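You operate a simulated robot arm through the tools that you are given. There is no shell and no other tool. Be economical: measure what you need, move in short steps, check, and stop when the job is done.

You are at the controls of a simulated robot arm. One attempt, no reset.

Task
Bring the upper vessel on line at 6 bar.
Fine: open the vent first, then the feed; shut the vent once the froth stops; set the pressure by the reject wheel; it stays running.

Only the result counts: the job must be done as asked and must still hold three seconds after the hand-in. Knocking over, shifting, dropping, spilling or breaking anything else fails it.

Robot
A 7-joint arm with a two-finger parallel gripper, fixed in place. Base frame: the origin is at the foot of the arm, x ahead of it, y to its left, z up. Units: cm, rad, N and s.
With the tool pointing down near the work surface it reaches from about 34 to 76 cm from the base axis. Its first joint turns from -2.007 to 2.007 rad. Payload 3.91 kg.
Tool frame: the origin (TCP) lies between the finger pads and is the grasp point; the fingertips stand 3 cm ahead of it; z points along the fingers, y is the line along which they close. The gripper opens to 11 cm. The fingers are 2 cm wide and 1 cm thick; the gripper's body (4.8 by 11.2 cm) begins 5.5 cm behind the TCP.
Orientation is that of the tool frame in the base frame, as [roll, pitch, yaw] about the fixed x, y, z axes, in that order (R = Rz(yaw) Ry(pitch) Rx(roll)). With the fingers straight down and closing along the base's y, the tool's x points along the base's -x, its y along +y and its z along -z.

Tools
- The arm moves only by the tool drive_tool. Its argument "increments" is a list of rows, each a list of 7 numbers: the turn, a rotation vector about the tool's x, y, z in units of 45 degrees (1.0 is 45 degrees), then the shift along the tool's x, y, z in units of 150 mm (1.0 is 150 mm), then the opening in per cent of the stroke, from 0 (shut) to 100 (fully open). In form: [[rx, ry, rz, dx, dy, dz, gripper], ...]. A call has 1 to 10 rows; each row is the pose to reach, as a shift and turn from the pose commanded when the call began, along the tool's axes at that moment. A call with a number of a shift or a turn outside -1 to 1 is refused whole. Each row takes 0.2 s and may step no farther than 5 cm and 0.15 rad from the row before; otherwise, or with a gripper value out of range, the whole call is refused. A pose out of reach is approached as far as the arm can. The call stops where the force on the tool passes 40 N (or 10 N more than at its start, if that is more) or the arm is blocked; 0.2 s more then pass. Each finger travels about 10.8 cm/s and halts on what it meets, pressing with about 44 N; the grip force reading is that of the motor and also rises with nothing between the fingers. The clock runs only during rows and for 0.2 s after the last one: add rows that repeat a pose to give the fingers time. It gives the time, the measured TCP pose, the force on the tool (base axes), the opening and the grip force at its end, in the units of the frame above (readings bear some noise), with the torque about the TCP (base axes, N m) and any sound that the robot's microphone picked up.
- Cameras (640 x 400 px; columns grow to the right, rows downward): "scene" is fixed at [4.97, -64.89, 177.55]; the picture's right is [0.62, -0.78, 0.00], its down [-0.63, -0.50, -0.59] and it looks along [0.47, 0.37, -0.80] (base axes); focal length 238 px, centre (320, 200). "wrist" rides on the gripper at [7.2, 1.7, -10.3] in the tool frame; the picture's right is [-0.23, 0.97, 0.00], its down [-0.76, -0.18, -0.62] and it looks along [-0.61, -0.14, 0.78] (tool axes); focal length 222 px, centre (320, 200). There is no depth. A picture from a camera that has moved, and an enlarged one, comes with that camera's place and axes in the base frame and with its lens.
- get_image(camera): a new picture of that camera. No time passes.
- raise_lower(by): slides the trunk up (or, below 0, down) by that many cm; the arm rides with it, the base frame stays. It gives what a move gives, with no picture.
- close_up(camera, box): a new picture of the part [left, top, right, bottom] of that camera's present view, enlarged. No time passes.
- job_done(): hands the job in; it is judged then, once.

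Go step by step. Nothing tells you positions but the pictures and the camera data: compare them with the known pose of the tool, close in by small moves and look again before you grip or let go. The budget is 120 turns and 76 pictures, counting those below and the enlarged ones. Unless the task says otherwise, let go and move clear before handing in, and close with one line.

The tools are called after "Emit:" as a command line: name --pt "numbers of a row" for each row, then --argument value for the rest, lists and objects as JSON in quotes. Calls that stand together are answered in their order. drive_tool: Moves the arm, as the interface text tells. Its arguments: {"type":"object","properties":{"increments":{"type":"array","items":{"type":"array","items":{"type":"number"}}}},"required":["increments"]} The other tools are called the same way: raise_lower (by) slides the trunk up or down; get_image (camera) takes a picture; close_up (camera, box) takes an enlarged picture of a part of a camera's view; job_done () hands the job in.

At the start:

```text
time_s: 0.0
tool_pos: [43.72, -6.7, 137.96]
tcp_rot: [3.141, 0.0, 3.141]
contact_force: [-0.1, -0.8, -0.6]
torque: [0.01, -0.02, -0.01]
gripper_width: 11.01
grip_force: 0.0
trunk travel left (down, up): [-87.5, 11.5]
```

scene: 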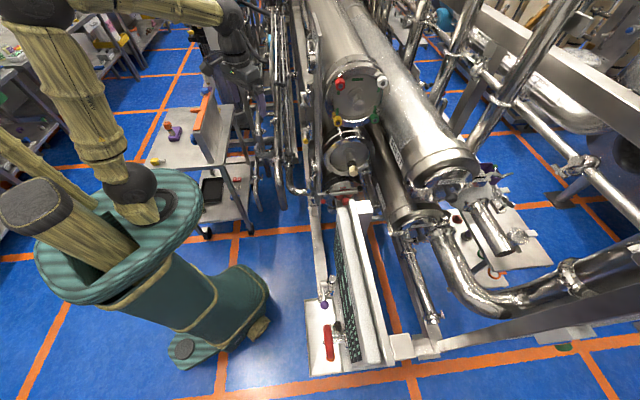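
wrist: 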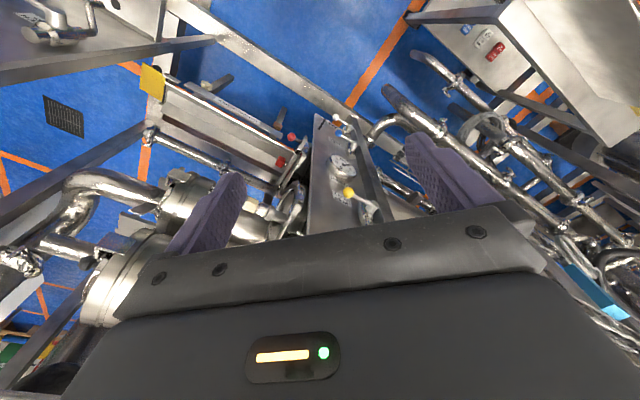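

I see a filtration-like skid with two or more pressure vessels in front of the arm, with valve knobs at their ends. I'll zoom in to identify the vessels, valves and gauges.

Emit:
close_up --camera "scene" --box '[280, 50, 440, 150]'

Emit:
close_up --camera "scene" --box '[280, 130, 440, 230]'

Emit:
close_up --camera "wrist" --box '[240, 80, 420, 240]'

```text
4.00 times, centred on (360, 100) of scene
camera zoom: at [4.97, -64.89, 177.55], right [0.62, -0.78, 0.0], down [-0.63, -0.5, -0.59], along [0.47, 0.37, -0.8], focal length 953 px, centre (160, 600)
```

zoom: 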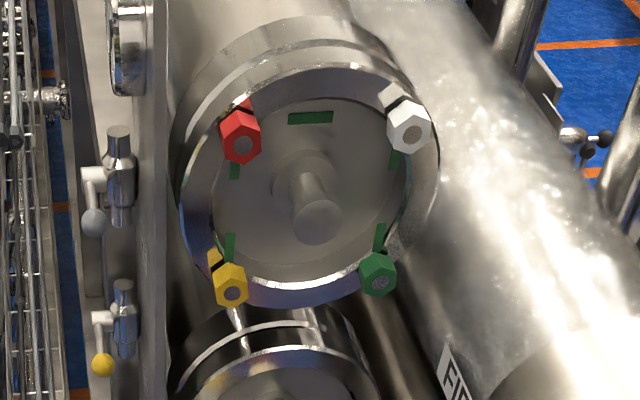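

```text
4.00 times, centred on (360, 180) of scene
camera zoom: at [4.97, -64.89, 177.55], right [0.62, -0.78, 0.0], down [-0.63, -0.5, -0.59], along [0.47, 0.37, -0.8], focal length 953 px, centre (160, 280)
```

zoom: 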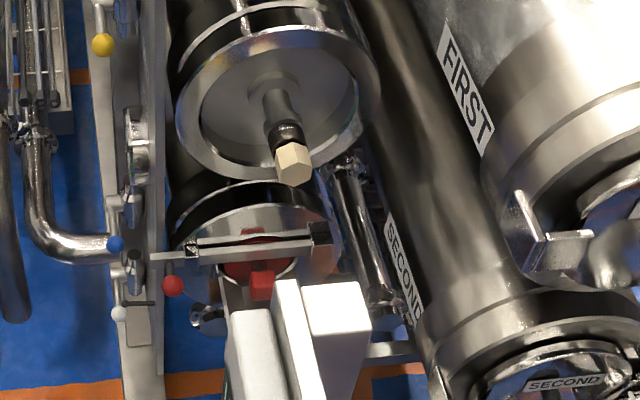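

```text
2.50 times, centred on (330, 160) of wrist
camera zoom: at [36.49, -5.04, 148.19], right [0.23, 0.97, 0.0], down [0.76, -0.18, 0.62], along [0.61, -0.14, -0.78], focal length 555 px, centre (295, 300)
```

zoom: 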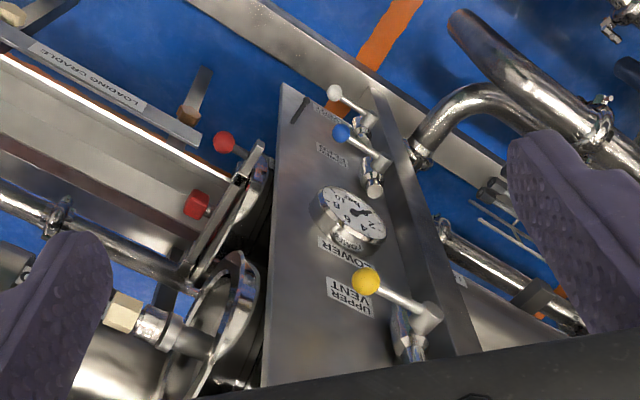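

The yellow lever is labelled UPPER VENT, at about (70,-5.5,105). Next I'll look for the upper feed, the gauge and the reject wheel.

Emit:
close_up --camera "scene" --box '[230, 0, 350, 75]'

Emit:
close_up --camera "scene" --box '[290, 60, 350, 120]'

Emit:
close_up --camera "scene" --box '[290, 270, 450, 380]'

Emit:
close_up --camera "scene" --box '[140, 60, 260, 220]'

```text
5.33 times, centred on (290, 38) of scene
camera zoom: at [4.97, -64.89, 177.55], right [0.62, -0.78, 0.0], down [-0.63, -0.5, -0.59], along [0.47, 0.37, -0.8], focal length 1270 px, centre (480, 1067)
```

zoom: 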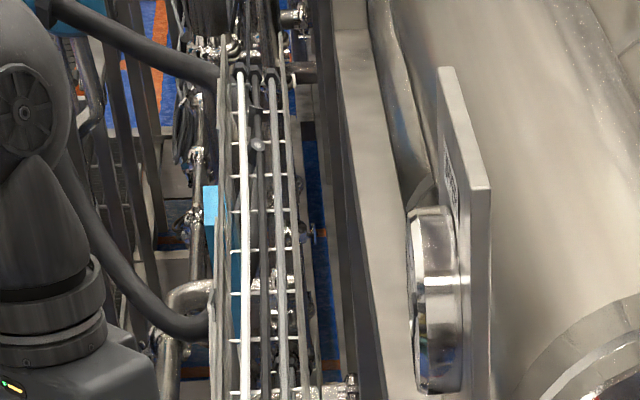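

```text
6.67 times, centred on (320, 90) of scene
camera zoom: at [4.97, -64.89, 177.55], right [0.62, -0.78, 0.0], down [-0.63, -0.5, -0.59], along [0.47, 0.37, -0.8], focal length 1588 px, centre (320, 933)
```

zoom: 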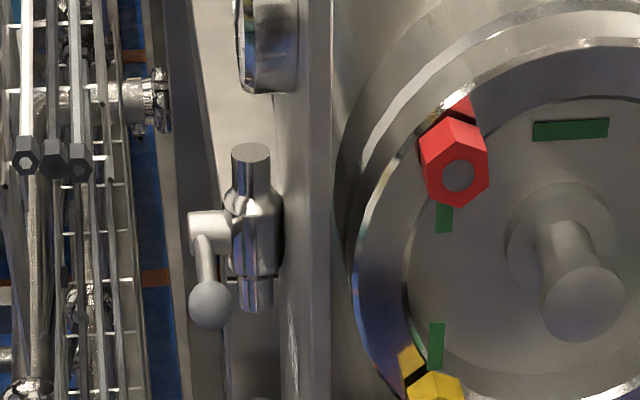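

```text
3.64 times, centred on (370, 325) of scene
camera zoom: at [4.97, -64.89, 177.55], right [0.62, -0.78, 0.0], down [-0.63, -0.5, -0.59], along [0.47, 0.37, -0.8], focal length 866 px, centre (138, -254)
```

zoom: 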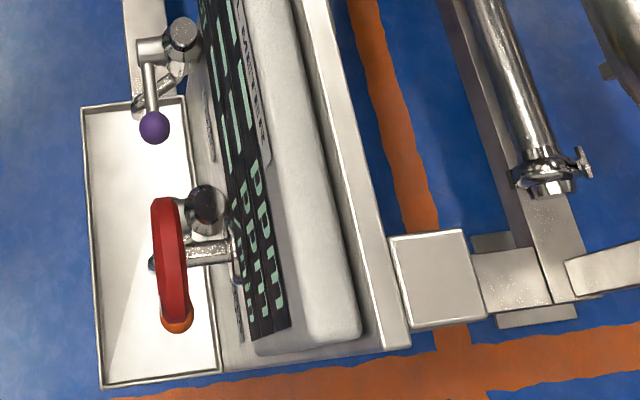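

```text
2.50 times, centred on (200, 140) of scene
camera zoom: at [4.97, -64.89, 177.55], right [0.62, -0.78, 0.0], down [-0.63, -0.5, -0.59], along [0.47, 0.37, -0.8], focal length 596 px, centre (620, 350)
```

zoom: 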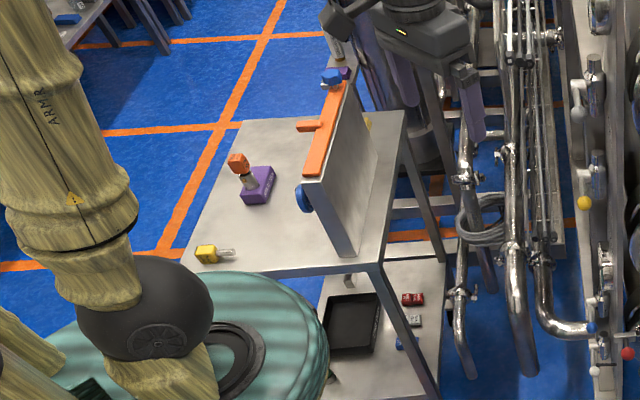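

The panel seems to face diagonally toward (-x,+y). I'll move left, lower a little and yaw so the wrist camera can see the panel face.

Emit:
drive_tool --pt "0 0 0.16 0 0.15 0.05 100" --pt "0 0 0.32 0 0.3 0.1 100" --pt "0 0 0.48 0 0.45 0.15 100" --pt "0 0 0.64 0 0.6 0.2 100" --pt "0 0 0.8 0 0.75 0.25 100" --pt "0 0 0.9 0 0.9 0.3 100"

Emit:
get_image --camera "wrist"

```text
time_s: 1.4
tool_pos: [43.71, 6.87, 133.66]
tcp_rot: [3.142, 0.001, 2.432]
contact_force: [-0.6, -0.7, 0.6]
torque: [0.02, 0.0, 0.0]
gripper_width: 11.02
grip_force: 0.0
trunk travel left (down, up): [-87.5, 11.5]
```

```text
66 pictures are left
camera wrist: at [39.38, 12.81, 143.72], right [0.81, 0.59, 0.0], down [0.46, -0.63, 0.62], along [0.37, -0.5, -0.78], focal length 222 px, centre (320, 200)
```

wrist: 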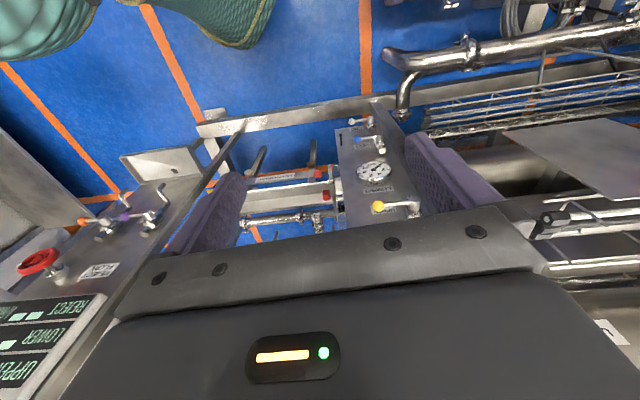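

Now I can see two panels: the valve panel, and a display panel with UPPER/LOWER/REJECT readouts and a red wheel. I'll zoom in on both.

Emit:
close_up --camera "wrist" --box '[0, 140, 200, 400]'

Emit:
close_up --camera "wrist" --box '[310, 90, 430, 230]'

```text
1.54 times, centred on (100, 270) of wrist
camera zoom: at [39.38, 12.81, 143.72], right [0.81, 0.59, 0.0], down [0.46, -0.63, 0.62], along [0.37, -0.5, -0.78], focal length 342 px, centre (658, 92)
```

zoom: 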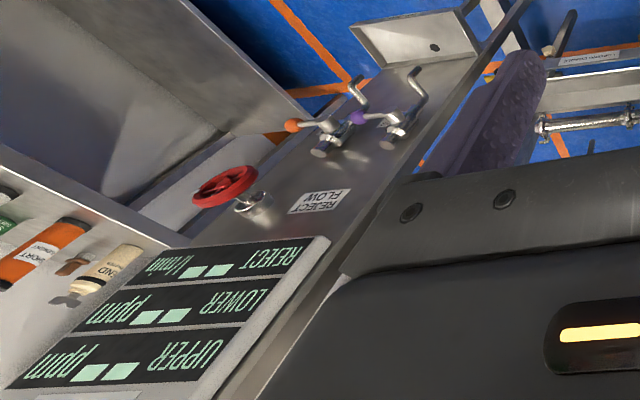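

```text
2.86 times, centred on (370, 160) of wrist
camera zoom: at [39.38, 12.81, 143.72], right [0.81, 0.59, 0.0], down [0.46, -0.63, 0.62], along [0.37, -0.5, -0.78], focal length 635 px, centre (177, 314)
```

zoom: 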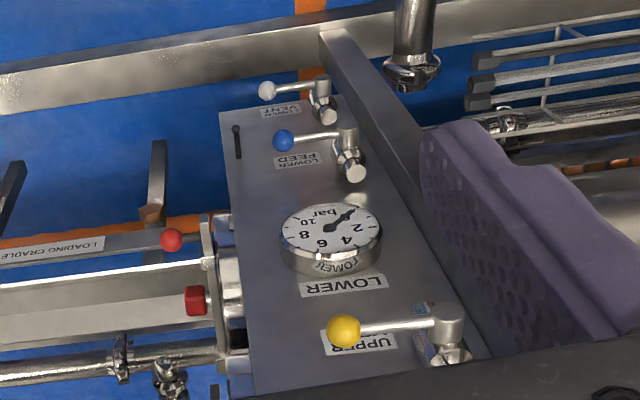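

The layout is clear. The panel faces about (-0.63,0.78), the yellow vent lever hub is near (75.8,-0.3,105.5) with its ball near (69.5,-5.4,105), and the grey lever's ball is near z 123.5. I'll tilt the tool toward the panel to read the labels and to use the fingers as a poker.

Emit:
drive_tool --pt "0 -0.16 0 0 0 0 100" --pt "0 -0.32 0 0 0 0 100" --pt "0 -0.48 0 0 0 0 80" --pt "0 -0.64 0 0 0 0 60" --pt "0 -0.8 0 0 0 0 30" --pt "0 -0.96 0 0 0 0 0" --pt "0 -0.96 0 0 0 0 0"

Emit:
get_image --camera "wrist"

Emit:
get_image --camera "scene"

```text
time_s: 3.0
tool_pos: [43.67, 6.62, 133.51]
tcp_rot: [-3.141, 0.757, 2.434]
contact_force: [0.0, -0.3, -0.1]
torque: [-0.02, 0.03, -0.01]
gripper_width: 0.0
grip_force: 37.6
trunk travel left (down, up): [-87.5, 11.5]
```

```text
63 pictures are left
camera wrist: at [35.46, 16.07, 135.94], right [0.76, 0.63, 0.16], down [-0.02, -0.22, 0.98], along [0.65, -0.74, -0.15], focal length 222 px, centre (320, 200)
```

wrist: 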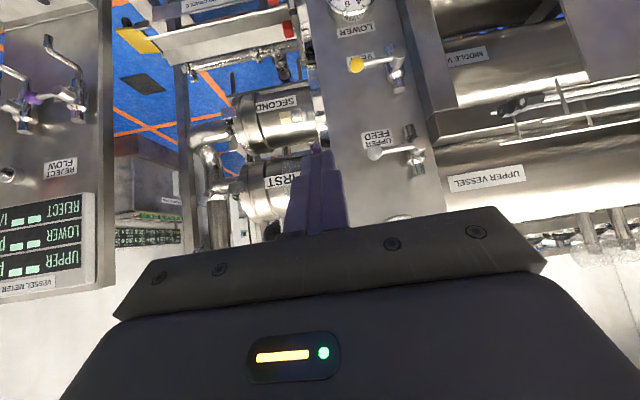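

```text
62 pictures are left
```

scene: 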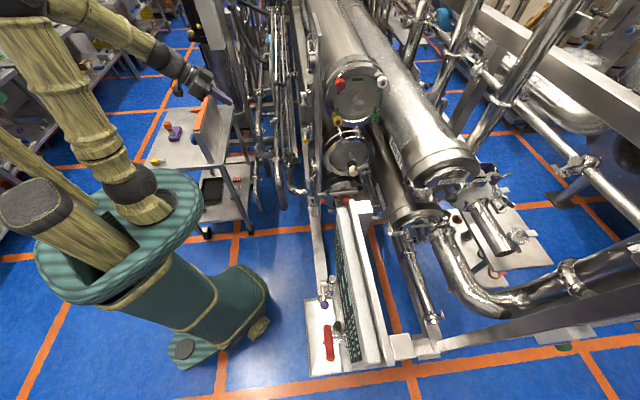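

UPPER FEED is the grey lever and UPPER VENT the yellow one. I'll zoom in for the valve details.

Emit:
close_up --camera "wrist" --box '[310, 20, 460, 200]'

Emit:
close_up --camera "wrist" --box '[0, 20, 120, 300]'

```text
2.22 times, centred on (385, 110) of wrist
camera zoom: at [35.46, 16.07, 135.94], right [0.76, 0.63, 0.16], down [-0.02, -0.22, 0.98], along [0.65, -0.74, -0.15], focal length 494 px, centre (176, 400)
```

zoom: 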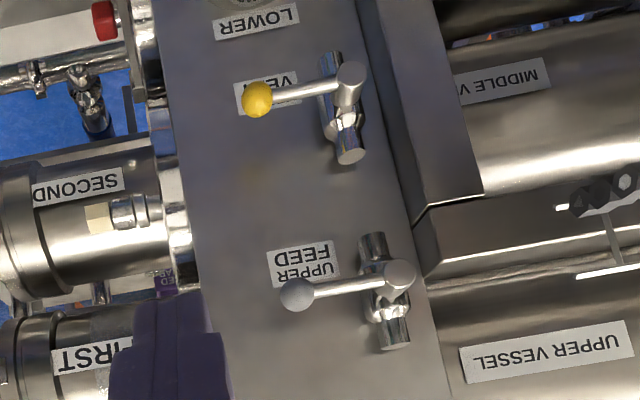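

```text
1.43 times, centred on (60, 160) of wrist
camera zoom: at [35.46, 16.07, 135.94], right [0.76, 0.63, 0.16], down [-0.02, -0.22, 0.98], along [0.65, -0.74, -0.15], focal length 317 px, centre (691, 257)
```

zoom: 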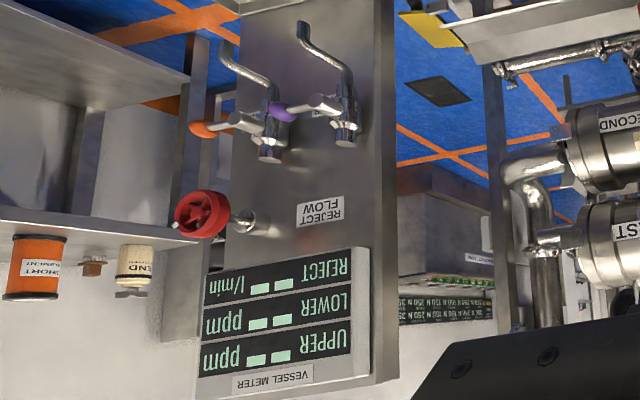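

Handles are horizontal, so closed, with the valve bodies vertical. I'll tilt the tool toward horizontal while moving partway to a standoff, then look again.

Emit:
drive_tool --pt "0 -0.15 0 0.02 0.06 0.12 0" --pt "0 -0.3 0 0.03 0.13 0.24 0" --pt "0 -0.45 0 0.05 0.19 0.36 0" --pt "0 -0.6 0 0.07 0.25 0.48 0" --pt "0 -0.75 0 0.08 0.32 0.6 0" --pt "0 -0.9 0 0.1 0.38 0.72 0"

Emit:
get_image --camera "wrist"

```text
time_s: 4.4
tool_pos: [52.26, 6.9, 124.46]
tcp_rot: [-3.137, 1.463, 2.439]
contact_force: [-0.6, 0.2, 0.6]
torque: [-0.02, 0.04, 0.01]
gripper_width: 0.0
grip_force: 37.2
trunk travel left (down, up): [-87.5, 11.5]
```

```text
59 pictures are left
camera wrist: at [45.05, 15.39, 118.29], right [0.65, 0.72, 0.23], down [-0.52, 0.21, 0.82], along [0.55, -0.65, 0.52], focal length 222 px, centre (320, 200)
```

wrist: 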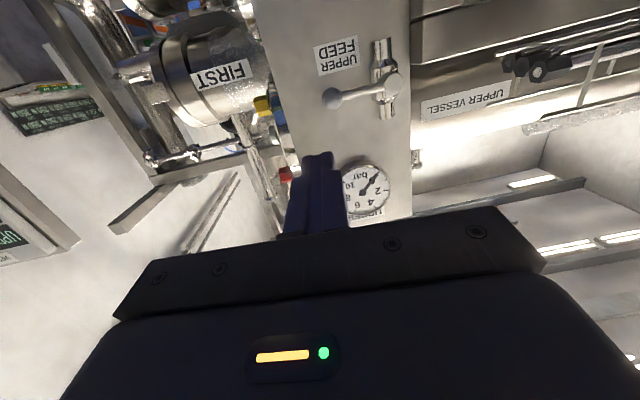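

The orientation works and the upper gauge is visible. I'll lower with the trunk to the vent's height and look at the handle from below.

Emit:
raise_lower --by -26

Emit:
get_image --camera "wrist"

```text
time_s: 7.1
tool_pos: [52.22, 6.83, 98.51]
tcp_rot: [3.141, 1.464, 2.435]
contact_force: [0.0, 0.1, 0.2]
torque: [0.0, -0.04, 0.03]
gripper_width: 0.02
grip_force: 37.9
trunk travel left (down, up): [-61.5, 37.5]
```

```text
58 pictures are left
camera wrist: at [44.94, 15.32, 92.37], right [0.65, 0.72, 0.23], down [-0.52, 0.21, 0.83], along [0.55, -0.66, 0.52], focal length 222 px, centre (320, 200)
```

wrist: 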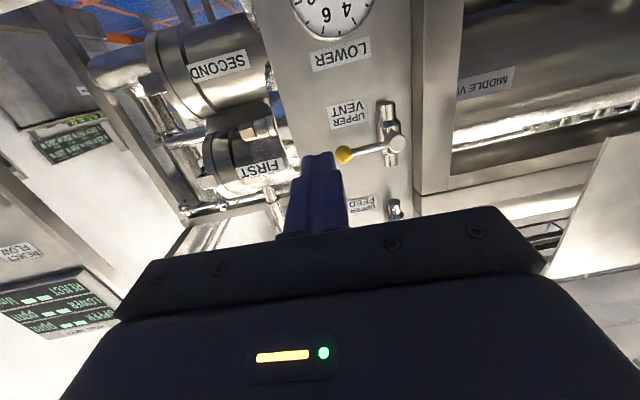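

The positions agree: vent hub (75.8,-0.3,105.2) and ball (69.5,-5.7,105). I'll approach with closed fingers just beneath the handle.

Emit:
drive_tool --pt "0 0 0 -0.075 0.047 0.19 0" --pt "0 0 0 -0.15 0.093 0.38 0" --pt "0 0 0 -0.224 0.14 0.57 0" --pt "0 0 0 -0.3 0.187 0.76 0" --pt "0 0 0 -0.373 0.233 0.95 0"

Emit:
get_image --camera "wrist"

Emit:
close_up --camera "scene" --box '[240, 60, 360, 140]'

```text
time_s: 8.3
tool_pos: [65.71, -0.05, 102.47]
tcp_rot: [-3.135, 1.461, 2.442]
contact_force: [0.2, 0.4, -0.7]
torque: [0.0, -0.01, -0.01]
gripper_width: 0.01
grip_force: 37.4
trunk travel left (down, up): [-61.5, 37.5]
```

```text
57 pictures are left
camera wrist: at [58.47, 8.38, 96.37], right [0.65, 0.72, 0.23], down [-0.52, 0.21, 0.83], along [0.55, -0.66, 0.52], focal length 222 px, centre (320, 200)
```

wrist: 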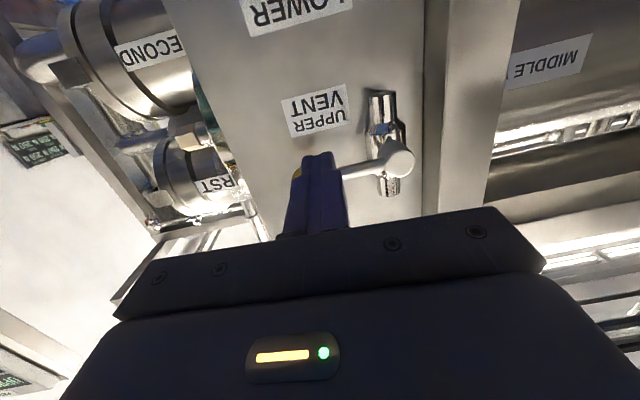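

```text
5.00 times, centred on (300, 100) of scene
camera zoom: at [4.97, -64.89, 177.55], right [0.62, -0.78, 0.0], down [-0.63, -0.5, -0.59], along [0.47, 0.37, -0.8], focal length 1191 px, centre (420, 700)
```

zoom: 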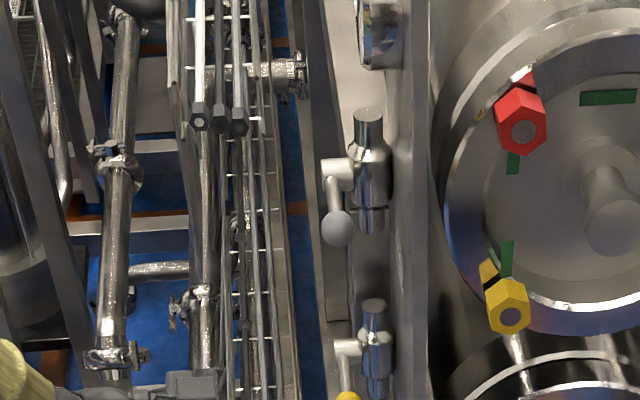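

The tips are about 4 cm short of the handle plane and below it. I'll advance under the handle.

Emit:
drive_tool --pt "0 0 0 -0.01 0 0.17 0" --pt "0 0 0 -0.01 0 0.34 0"

Emit:
close_up --camera "scene" --box '[260, 100, 360, 180]'

Emit:
close_up --camera "wrist" --box '[220, 60, 440, 240]'

```text
time_s: 8.9
tool_pos: [69.74, -3.36, 101.99]
tcp_rot: [-3.136, 1.461, 2.44]
contact_force: [0.7, -0.5, 0.1]
torque: [0.01, 0.01, -0.02]
gripper_width: 0.01
grip_force: 37.7
trunk travel left (down, up): [-61.5, 37.5]
```

```text
5.00 times, centred on (310, 140) of scene
camera zoom: at [4.97, -64.89, 177.55], right [0.62, -0.78, 0.0], down [-0.63, -0.5, -0.59], along [0.47, 0.37, -0.8], focal length 1191 px, centre (370, 500)
```

zoom: 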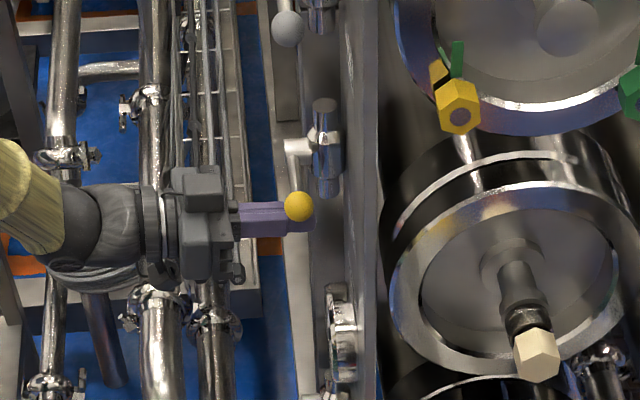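

```text
2.22 times, centred on (330, 150) of wrist
camera zoom: at [62.41, 5.12, 95.93], right [0.65, 0.72, 0.23], down [-0.52, 0.21, 0.83], along [0.55, -0.66, 0.52], focal length 494 px, centre (298, 311)
```

zoom: 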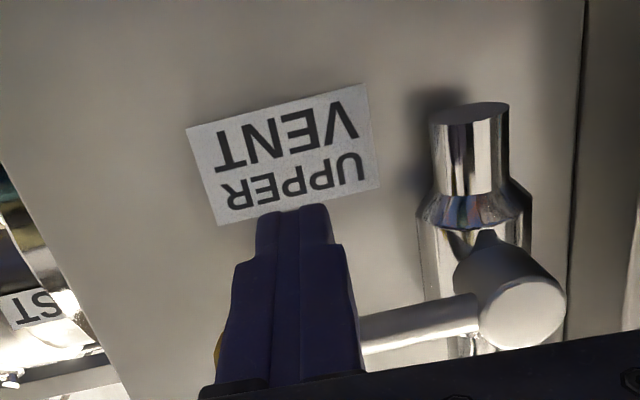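

The poker is right under the vent ball. I'll push up gently and watch the force.

Emit:
drive_tool --pt "0 0 0 -0.06 0 0 0" --pt "0 0 0 -0.12 0 0 0" --pt "0 0 0 -0.18 0 0 0" --pt "0 0 0 -0.24 0.0 0.0 0"

Emit:
close_up --camera "scene" --box '[260, 100, 360, 180]'

```text
time_s: 9.9
tool_pos: [69.91, -3.63, 105.77]
tcp_rot: [-3.138, 1.46, 2.44]
contact_force: [-0.6, 1.0, -0.5]
torque: [0.0, 0.02, 0.02]
gripper_width: 0.0
grip_force: 37.7
trunk travel left (down, up): [-61.5, 37.5]
```

```text
5.00 times, centred on (310, 140) of scene
camera zoom: at [4.97, -64.89, 177.55], right [0.62, -0.78, 0.0], down [-0.63, -0.5, -0.59], along [0.47, 0.37, -0.8], focal length 1191 px, centre (370, 500)
```

zoom: 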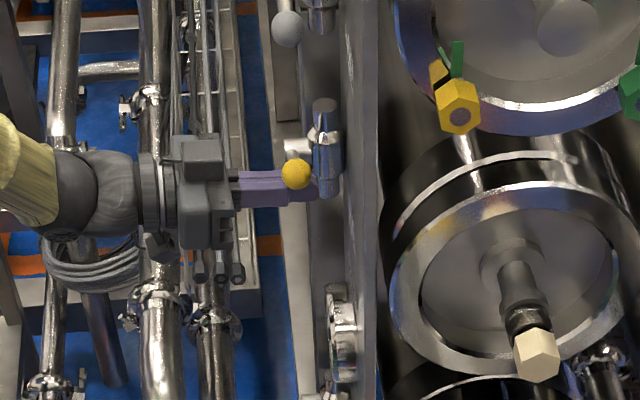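

The vent lever turns upward freely. I'll continue along the arc to vertical.

Emit:
drive_tool --pt "0 0 0 -0.1 0.015 0 0" --pt "0 0 0 -0.195 0.05 0.008 0" --pt "0 0 0 -0.25 0.085 0.015 0" --pt "0 0 0 -0.29 0.122 0.02 0" --pt "0 0 0 -0.34 0.185 0.03 0" --pt "0 0 0 -0.373 0.25 0.04 0" --pt "0 0 0 -0.403 0.336 0.054 0"

Emit:
close_up --camera "scene" --box '[260, 80, 360, 160]'

Emit:
get_image --camera "wrist"

```text
time_s: 11.3
tool_pos: [73.24, -0.8, 110.74]
tcp_rot: [-3.101, 1.445, 2.487]
contact_force: [-7.7, 7.5, -6.0]
torque: [-0.11, 0.01, 0.18]
gripper_width: 0.0
grip_force: 38.4
trunk travel left (down, up): [-61.5, 37.5]
stopped in row 7: the force on the tool passed its limit at 44 N (the readings are from after the stop); the commanded pose is now the measured one
```

```text
5.00 times, centred on (310, 120) of scene
camera zoom: at [4.97, -64.89, 177.55], right [0.62, -0.78, 0.0], down [-0.63, -0.5, -0.59], along [0.47, 0.37, -0.8], focal length 1191 px, centre (370, 600)
```

zoom: 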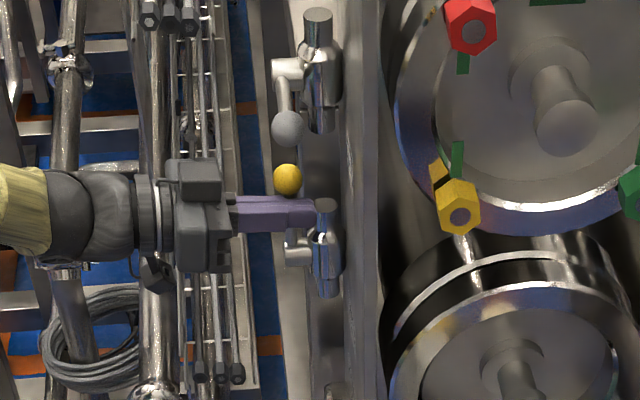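

```text
51 pictures are left
camera wrist: at [65.8, 7.59, 104.71], right [0.65, 0.73, 0.22], down [-0.51, 0.2, 0.83], along [0.56, -0.65, 0.51], focal length 222 px, centre (320, 200)
```

wrist: 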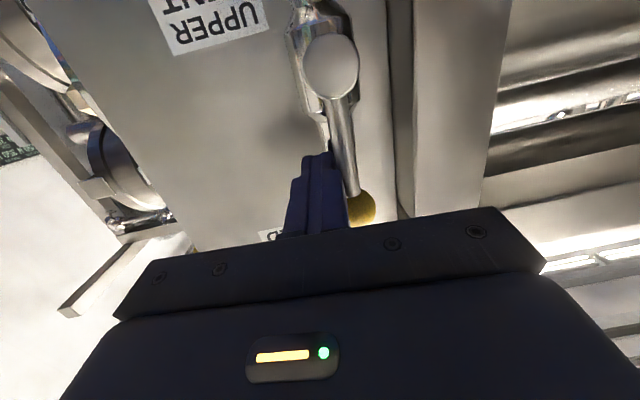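

The vent lever is vertical and against its stop, so the vent is open. I'll back off and go to the standoff for the UPPER FEED lever, squaring the yaw a bit.

Emit:
drive_tool --pt "0 0 0 0 -0.04 -0.02 0" --pt "0.08 0 0 0 -0.06 -0.25 0" --pt "0.16 0 0 0 -0.1 -0.5 0" --pt "0.16 0 0 -0.2 -0.18 -0.506 0" --pt "0.16 0 0 -0.4 -0.26 -0.506 0" --pt "0.16 0 0 -0.578 -0.267 -0.506 0"

Emit:
get_image --camera "wrist"

```text
time_s: 12.7
tool_pos: [65.7, -0.06, 120.46]
tcp_rot: [-2.973, 1.448, 2.485]
contact_force: [-0.4, -0.3, 0.3]
torque: [0.01, 0.0, 0.02]
gripper_width: 0.0
grip_force: 38.1
trunk travel left (down, up): [-61.5, 37.5]
```

```text
50 pictures are left
camera wrist: at [59.39, 9.13, 114.36], right [0.74, 0.64, 0.21], down [-0.48, 0.28, 0.83], along [0.48, -0.71, 0.51], focal length 222 px, centre (320, 200)
```

wrist: 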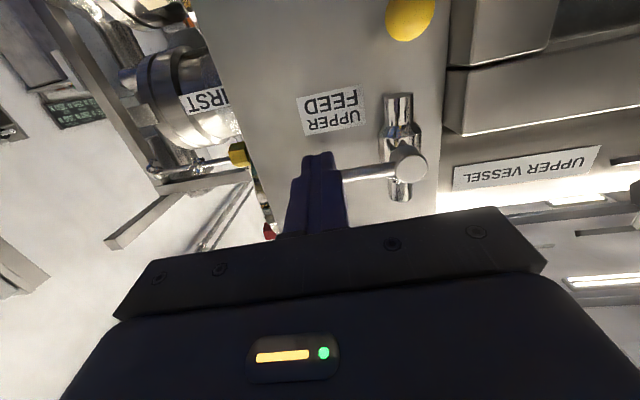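

The geometry matches the vent's. I'll advance under the feed lever and swing it up along the same arc.

Emit:
drive_tool --pt "0 0 0 -0.02 0.04 0.17 0" --pt "0 0 0 -0.02 0.04 0.35 0" --pt "0 0 0 -0.13 0.04 0.35 0" --pt "0 0 0 -0.26 0.04 0.35 0" --pt "0 0 0 -0.36 0.06 0.35 0" --pt "0 0 0 -0.44 0.09 0.355 0" --pt "0 0 0 -0.526 0.164 0.36 0" --pt "0 0 0 -0.58 0.23 0.36 0" --pt "0 0 0 -0.613 0.293 0.365 0" --pt "0 0 0 -0.64 0.38 0.37 0"

Emit:
close_up --camera "scene" --box '[260, 40, 360, 140]'

Emit:
get_image --camera "wrist"

```text
time_s: 14.9
tool_pos: [73.91, -1.85, 128.53]
tcp_rot: [-2.947, 1.439, 2.488]
contact_force: [-15.3, -4.5, -8.4]
torque: [-0.06, -0.14, 0.15]
gripper_width: 0.0
grip_force: 37.6
trunk travel left (down, up): [-61.5, 37.5]
stopped in row 10: the force on the tool passed its limit at 52 N (the readings are from after the stop); the commanded pose is now the measured one
```

```text
4.00 times, centred on (310, 90) of scene
camera zoom: at [4.97, -64.89, 177.55], right [0.62, -0.78, 0.0], down [-0.63, -0.5, -0.59], along [0.47, 0.37, -0.8], focal length 953 px, centre (360, 640)
```

zoom: 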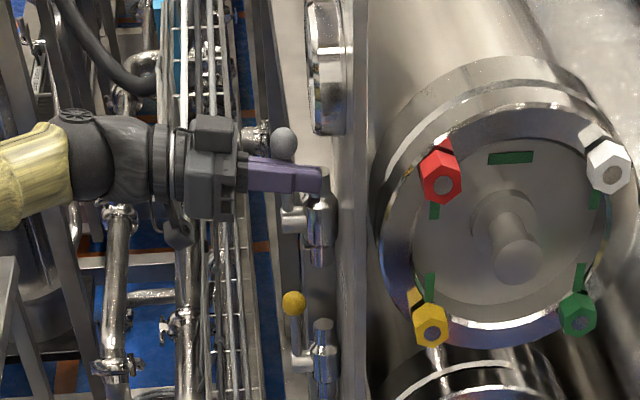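

```text
48 pictures are left
camera wrist: at [67.7, 7.6, 122.62], right [0.75, 0.63, 0.2], down [-0.46, 0.29, 0.84], along [0.47, -0.72, 0.5], focal length 222 px, centre (320, 200)
```

wrist: 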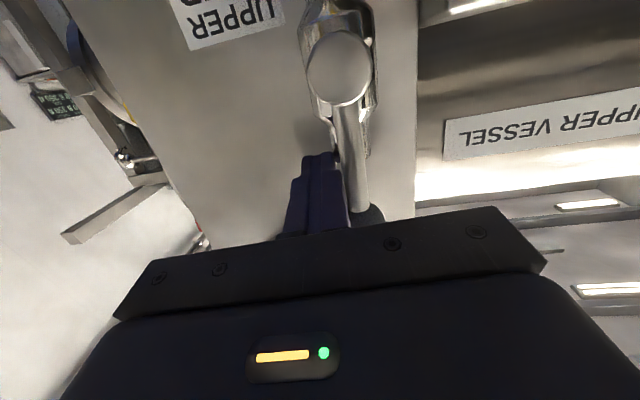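

Both valves are at their stops. I'll back off and look for the froth and the gauge.

Emit:
drive_tool --pt "0 0 0 0 -0.04 -0.02 0" --pt "0 0 0 0 -0.06 -0.3 0" --pt "0 0 0 0.0 -0.06 -0.6 0" --pt "0 0 0 0.0 -0.06 -0.9 0"

Emit:
get_image --camera "wrist"

Emit:
get_image --camera "scene"

```text
time_s: 15.9
tool_pos: [64.84, 8.0, 130.06]
tcp_rot: [-2.952, 1.441, 2.493]
contact_force: [0.2, -0.2, 0.7]
torque: [0.0, 0.0, -0.05]
gripper_width: 0.03
grip_force: 37.4
trunk travel left (down, up): [-61.5, 37.5]
```

```text
47 pictures are left
camera wrist: at [58.57, 17.25, 124.15], right [0.75, 0.63, 0.2], down [-0.47, 0.28, 0.84], along [0.47, -0.72, 0.51], focal length 222 px, centre (320, 200)
```

wrist: 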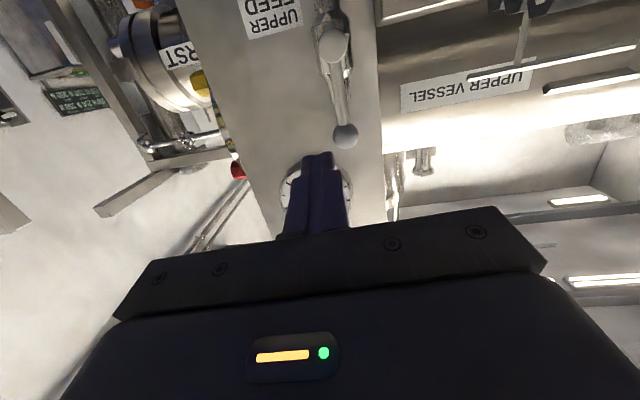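

```text
46 pictures are left
```

scene: 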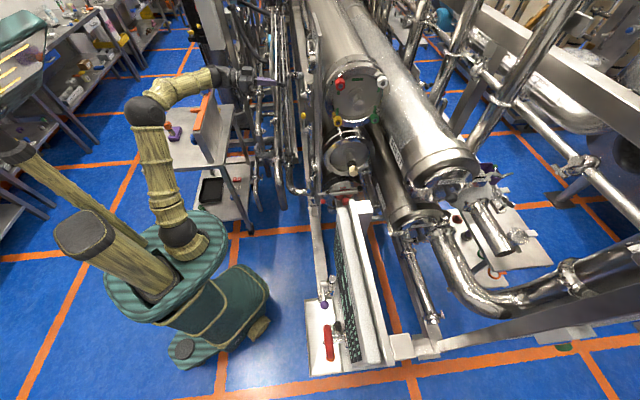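

No froth is evident yet. I'll look closely at the fittings beside the panel and at the scene around the vessel and vent.

Emit:
close_up --camera "wrist" --box '[370, 60, 640, 230]'

Emit:
close_up --camera "scene" --box '[240, 0, 360, 140]'

```text
2.35 times, centred on (505, 145) of wrist
camera zoom: at [58.57, 17.25, 124.15], right [0.75, 0.63, 0.2], down [-0.47, 0.28, 0.84], along [0.47, -0.72, 0.51], focal length 523 px, centre (-115, 329)
```

zoom: 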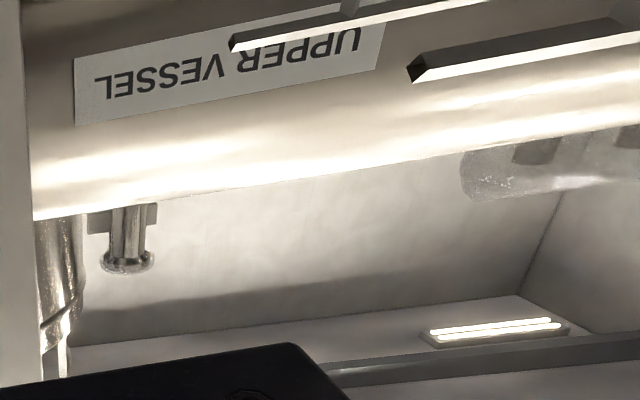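

```text
2.86 times, centred on (300, 70) of scene
camera zoom: at [4.97, -64.89, 177.55], right [0.62, -0.78, 0.0], down [-0.63, -0.5, -0.59], along [0.47, 0.37, -0.8], focal length 680 px, centre (377, 571)
```

zoom: 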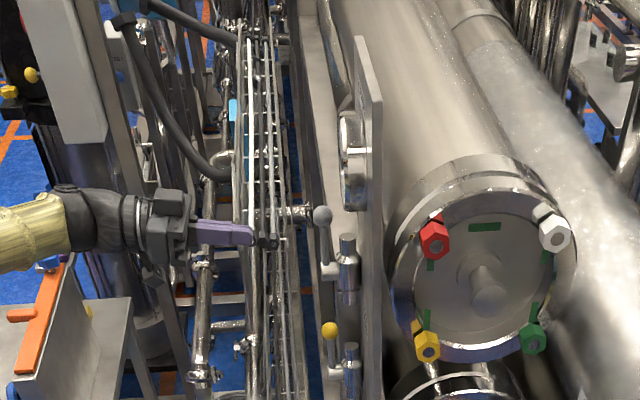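

I'll shift sideways so the fingers clear the gauge. That also lets time pass, and I'll listen for sound.

Emit:
drive_tool --pt "0 0 0 0 -0.1 -0.05 0" --pt "0 0 0 0 -0.2 -0.1 0" --pt "0 0 0 0 -0.3 -0.15 0" --pt "0 0 0 0 -0.4 -0.2 0" --pt "0 0 0 0 -0.5 -0.25 0" --pt "0 0 0 0 -0.6 -0.3 0"

Emit:
get_image --camera "wrist"

```text
time_s: 17.3
tool_pos: [54.97, 5.0, 131.28]
tcp_rot: [-2.953, 1.443, 2.489]
contact_force: [-0.2, -0.6, 0.9]
torque: [0.0, -0.01, 0.02]
gripper_width: 0.02
grip_force: 38.2
trunk travel left (down, up): [-61.5, 37.5]
```

```text
43 pictures are left
camera wrist: at [48.74, 14.38, 125.18], right [0.75, 0.63, 0.2], down [-0.46, 0.28, 0.84], along [0.47, -0.72, 0.51], focal length 222 px, centre (320, 200)
```

wrist: 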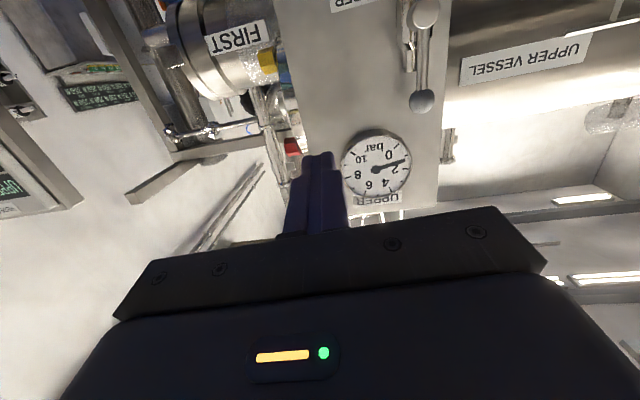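

The gauge has moved off zero. I'll zoom in on it and on the lower area where a vent drain might discharge.

Emit:
close_up --camera "wrist" --box '[330, 100, 480, 220]'

Emit:
close_up --camera "scene" --box '[280, 80, 380, 240]'

```text
3.33 times, centred on (405, 160) of wrist
camera zoom: at [48.74, 14.38, 125.18], right [0.75, 0.63, 0.2], down [-0.46, 0.28, 0.84], along [0.47, -0.72, 0.51], focal length 740 px, centre (37, 333)
```

zoom: 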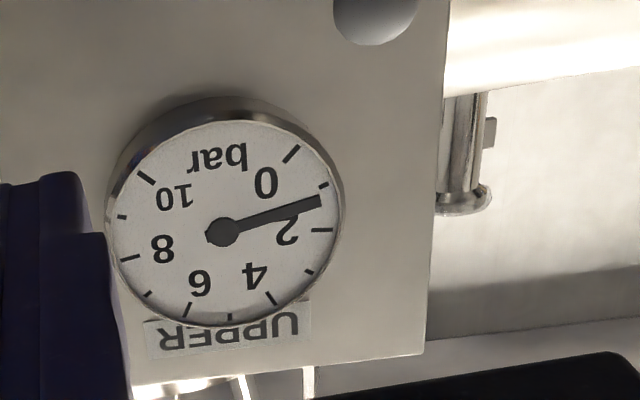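

```text
2.50 times, centred on (330, 160) of scene
camera zoom: at [4.97, -64.89, 177.55], right [0.62, -0.78, 0.0], down [-0.63, -0.5, -0.59], along [0.47, 0.37, -0.8], focal length 596 px, centre (295, 300)
```

zoom: 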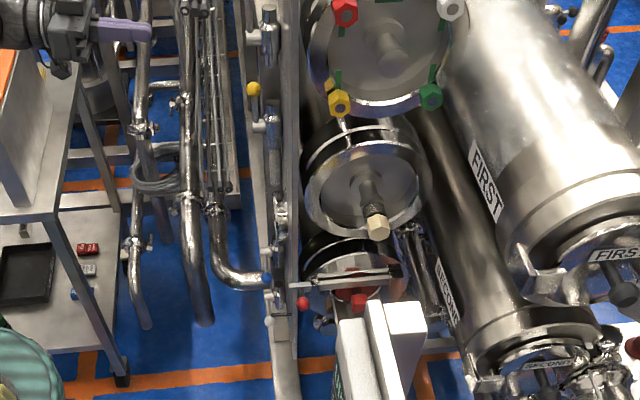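

The upper gauge reads about 1.4 bar. I want to see the tubes behind the panel top, which may include a vent sight tube, so I'll raise and level the camera.

Emit:
raise_lower --by 22

Emit:
drive_tool --pt "0 0.15 0 0 0 0 0" --pt "0 0.3 0 0 0 0 0" --pt "0 0.45 0 0 0 0 0" --pt "0 0.6 0 0 0 0 0" --pt "0 0.75 0 0 0 0 0"

Emit:
get_image --camera "wrist"

```text
time_s: 19.7
tool_pos: [54.96, 5.15, 153.21]
tcp_rot: [-2.948, 1.441, 2.491]
contact_force: [0.1, -0.7, -0.1]
torque: [0.0, -0.03, 0.02]
gripper_width: 0.03
grip_force: 37.8
trunk travel left (down, up): [-83.5, 15.5]
```

```text
time_s: 20.9
tool_pos: [54.98, 5.07, 153.15]
tcp_rot: [-3.104, 0.85, 2.332]
contact_force: [0.3, 0.2, 0.2]
torque: [0.01, -0.01, 0.01]
gripper_width: 0.0
grip_force: 38.0
trunk travel left (down, up): [-83.5, 15.5]
```

```text
40 pictures are left
camera wrist: at [48.02, 15.56, 154.38], right [0.83, 0.54, 0.15], down [-0.09, -0.13, 0.99], along [0.55, -0.83, -0.06], focal length 222 px, centre (320, 200)
```

wrist: 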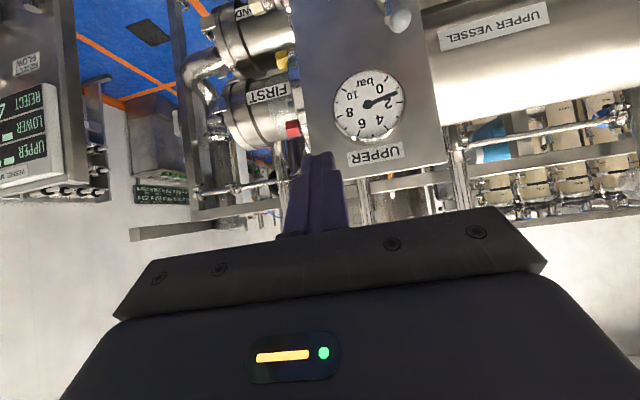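

Emit:
close_up --camera "wrist" --box '[280, 30, 520, 210]'

Emit:
close_up --camera "wrist" --box '[0, 40, 120, 210]'

```text
2.22 times, centred on (400, 120) of wrist
camera zoom: at [48.02, 15.56, 154.38], right [0.83, 0.54, 0.15], down [-0.09, -0.13, 0.99], along [0.55, -0.83, -0.06], focal length 494 px, centre (142, 378)
```

zoom: 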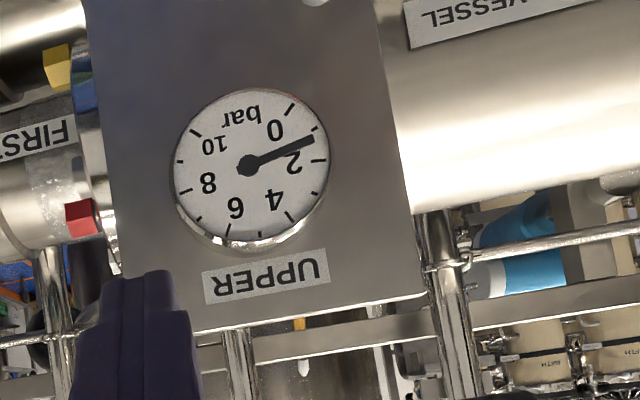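

```text
2.35 times, centred on (60, 125) of wrist
camera zoom: at [48.02, 15.56, 154.38], right [0.83, 0.54, 0.15], down [-0.09, -0.13, 0.99], along [0.55, -0.83, -0.06], focal length 523 px, centre (932, 376)
```

zoom: 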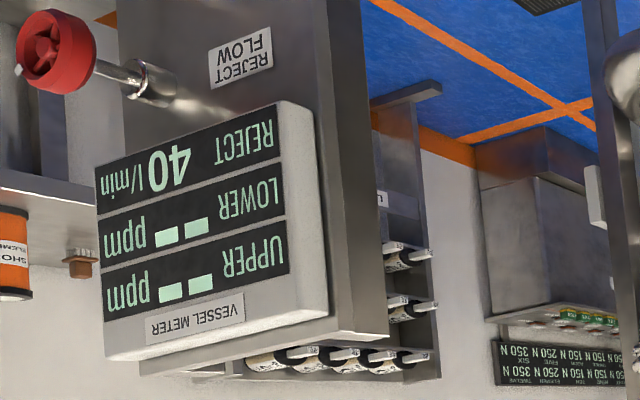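

Reject flow is 40 l/min and the pressure is about 1.4 bar. Next I'll lower to look at the vent valve and whatever it discharges into.

Emit:
raise_lower --by -36

Emit:
get_image --camera "wrist"

```text
time_s: 24.4
tool_pos: [54.95, 5.02, 117.11]
tcp_rot: [-3.103, 0.853, 2.329]
contact_force: [-0.7, 0.2, 0.5]
torque: [0.0, 0.04, 0.01]
gripper_width: 0.02
grip_force: 38.1
trunk travel left (down, up): [-47.5, 51.5]
```

```text
37 pictures are left
camera wrist: at [47.98, 15.58, 118.37], right [0.83, 0.54, 0.15], down [-0.09, -0.13, 0.99], along [0.55, -0.83, -0.05], focal length 222 px, centre (320, 200)
```

wrist: 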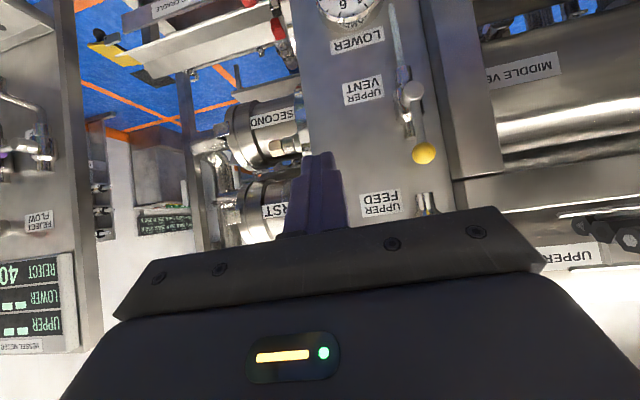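

There's a stream coming out of the bottom of the vent valve. I'll zoom in on it.

Emit:
close_up --camera "wrist" --box '[360, 0, 460, 170]'

```text
2.35 times, centred on (410, 85) of wrist
camera zoom: at [47.98, 15.58, 118.37], right [0.83, 0.54, 0.15], down [-0.09, -0.13, 0.99], along [0.55, -0.83, -0.05], focal length 523 px, centre (108, 471)
```

zoom: 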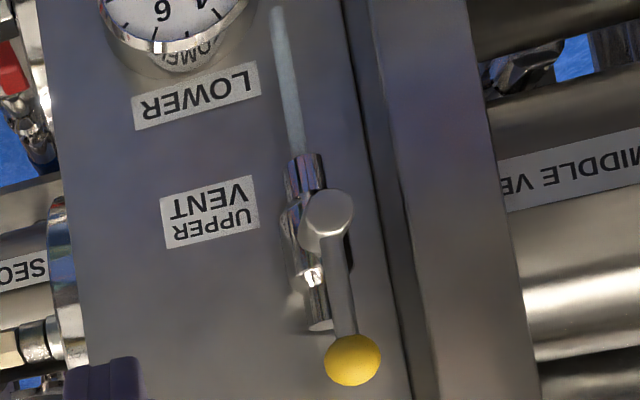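

A translucent bluish stream runs from the vent outlet. I'll move the poker to a standoff on the far side of the lever, ready to shut it, then compare the stream as time passes.

Emit:
drive_tool --pt "0 -0.12 0 -0.04 0.15 0.14 0" --pt "0 -0.24 0 -0.08 0.3 0.28 0" --pt "0 -0.36 0 -0.12 0.45 0.42 0" --pt "0 -0.48 0 -0.16 0.61 0.56 0" --pt "0 -0.6 0 -0.2 0.76 0.7 0" --pt "0 -0.7 0 -0.24 0.91 0.84 0"

Emit:
get_image --camera "wrist"

Emit:
close_up --camera "scene" --box '[280, 80, 360, 180]'

```text
time_s: 25.8
tool_pos: [72.99, 5.45, 111.25]
tcp_rot: [-2.99, 1.404, 2.451]
contact_force: [0.1, -0.4, 0.2]
torque: [0.02, 0.0, 0.01]
gripper_width: 0.0
grip_force: 37.6
trunk travel left (down, up): [-47.5, 51.5]
```

```text
35 pictures are left
camera wrist: at [66.55, 14.83, 105.66], right [0.75, 0.63, 0.2], down [-0.44, 0.26, 0.86], along [0.49, -0.74, 0.47], focal length 222 px, centre (320, 200)
```

wrist: 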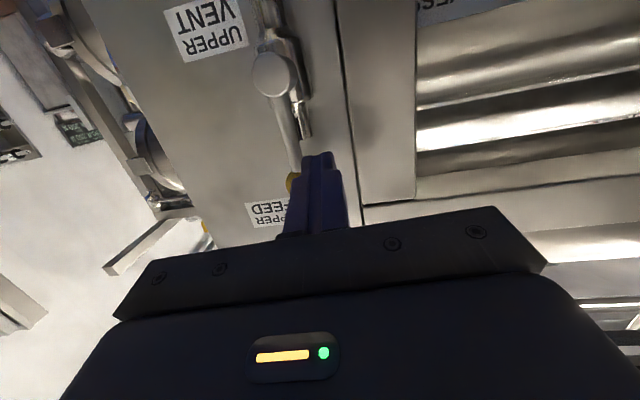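

```text
4.00 times, centred on (320, 130) of scene
camera zoom: at [4.97, -64.89, 177.55], right [0.62, -0.78, 0.0], down [-0.63, -0.5, -0.59], along [0.47, 0.37, -0.8], focal length 953 px, centre (320, 480)
```

zoom: 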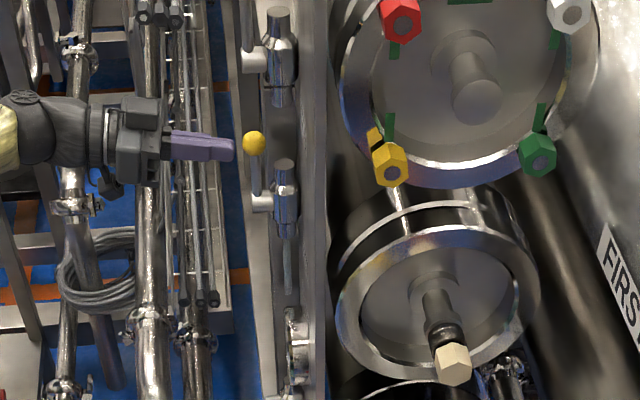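

Emit:
close_up --camera "scene" --box '[335, 115, 365, 165]'

Emit:
close_up --camera "wrist" --box '[240, 0, 340, 80]'

```text
8.00 times, centred on (350, 140) of scene
camera zoom: at [4.97, -64.89, 177.55], right [0.62, -0.78, 0.0], down [-0.63, -0.5, -0.59], along [0.47, 0.37, -0.8], focal length 1906 px, centre (80, 680)
```

zoom: 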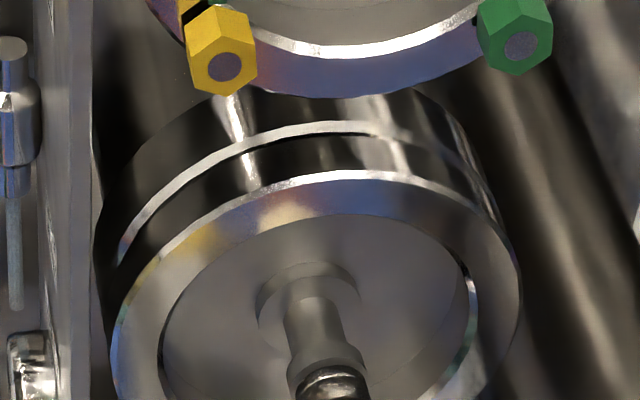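

```text
5.00 times, centred on (290, 40) of wrist
camera zoom: at [66.55, 14.83, 105.66], right [0.75, 0.63, 0.2], down [-0.44, 0.26, 0.86], along [0.49, -0.74, 0.47], focal length 1111 px, centre (470, 1000)
```

zoom: 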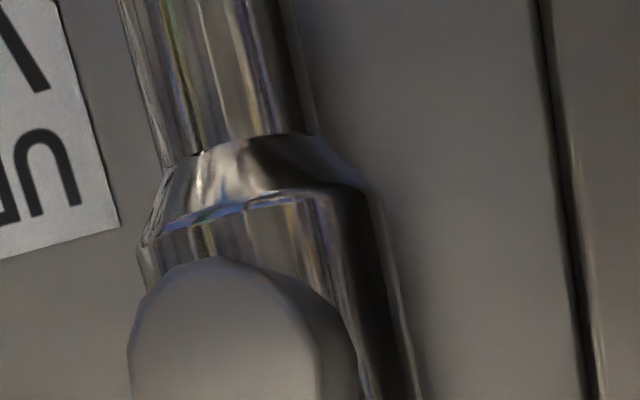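

The stream is a thin, steady, bluish one, which looks like clear water. I'll wait 2 s and confirm it doesn't change.

Emit:
drive_tool --pt "0 0 0 0 0 0 0" --pt "0 0 0 0 0 0 0" --pt "0 0 0 0 0 0 0" --pt "0 0 0 0 0 0 0" --pt "0 0 0 0 0 0 0" --pt "0 0 0 0 0 0 0" --pt "0 0 0 0 0 0 0" --pt "0 0 0 0 0 0 0" --pt "0 0 0 0 0 0 0" --pt "0 0 0 0 0 0 0"

Emit:
close_up --camera "scene" --box '[335, 115, 365, 165]'

```text
time_s: 28.0
tool_pos: [72.81, 5.3, 111.2]
tcp_rot: [-2.993, 1.403, 2.449]
contact_force: [-1.0, 1.0, -0.1]
torque: [-0.05, -0.01, -0.01]
gripper_width: 0.0
grip_force: 37.7
trunk travel left (down, up): [-47.5, 51.5]
```

```text
8.00 times, centred on (350, 140) of scene
camera zoom: at [4.97, -64.89, 177.55], right [0.62, -0.78, 0.0], down [-0.63, -0.5, -0.59], along [0.47, 0.37, -0.8], focal length 1906 px, centre (80, 680)
```

zoom: 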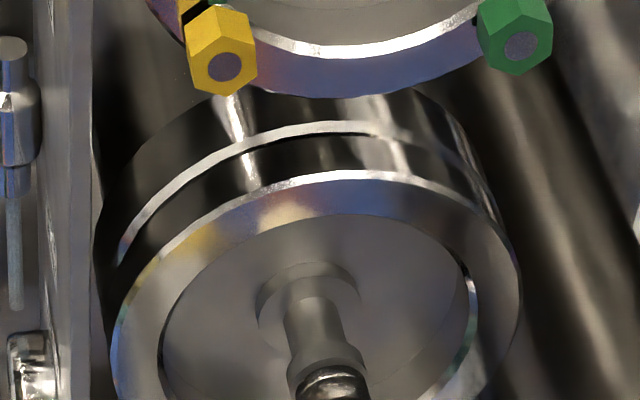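

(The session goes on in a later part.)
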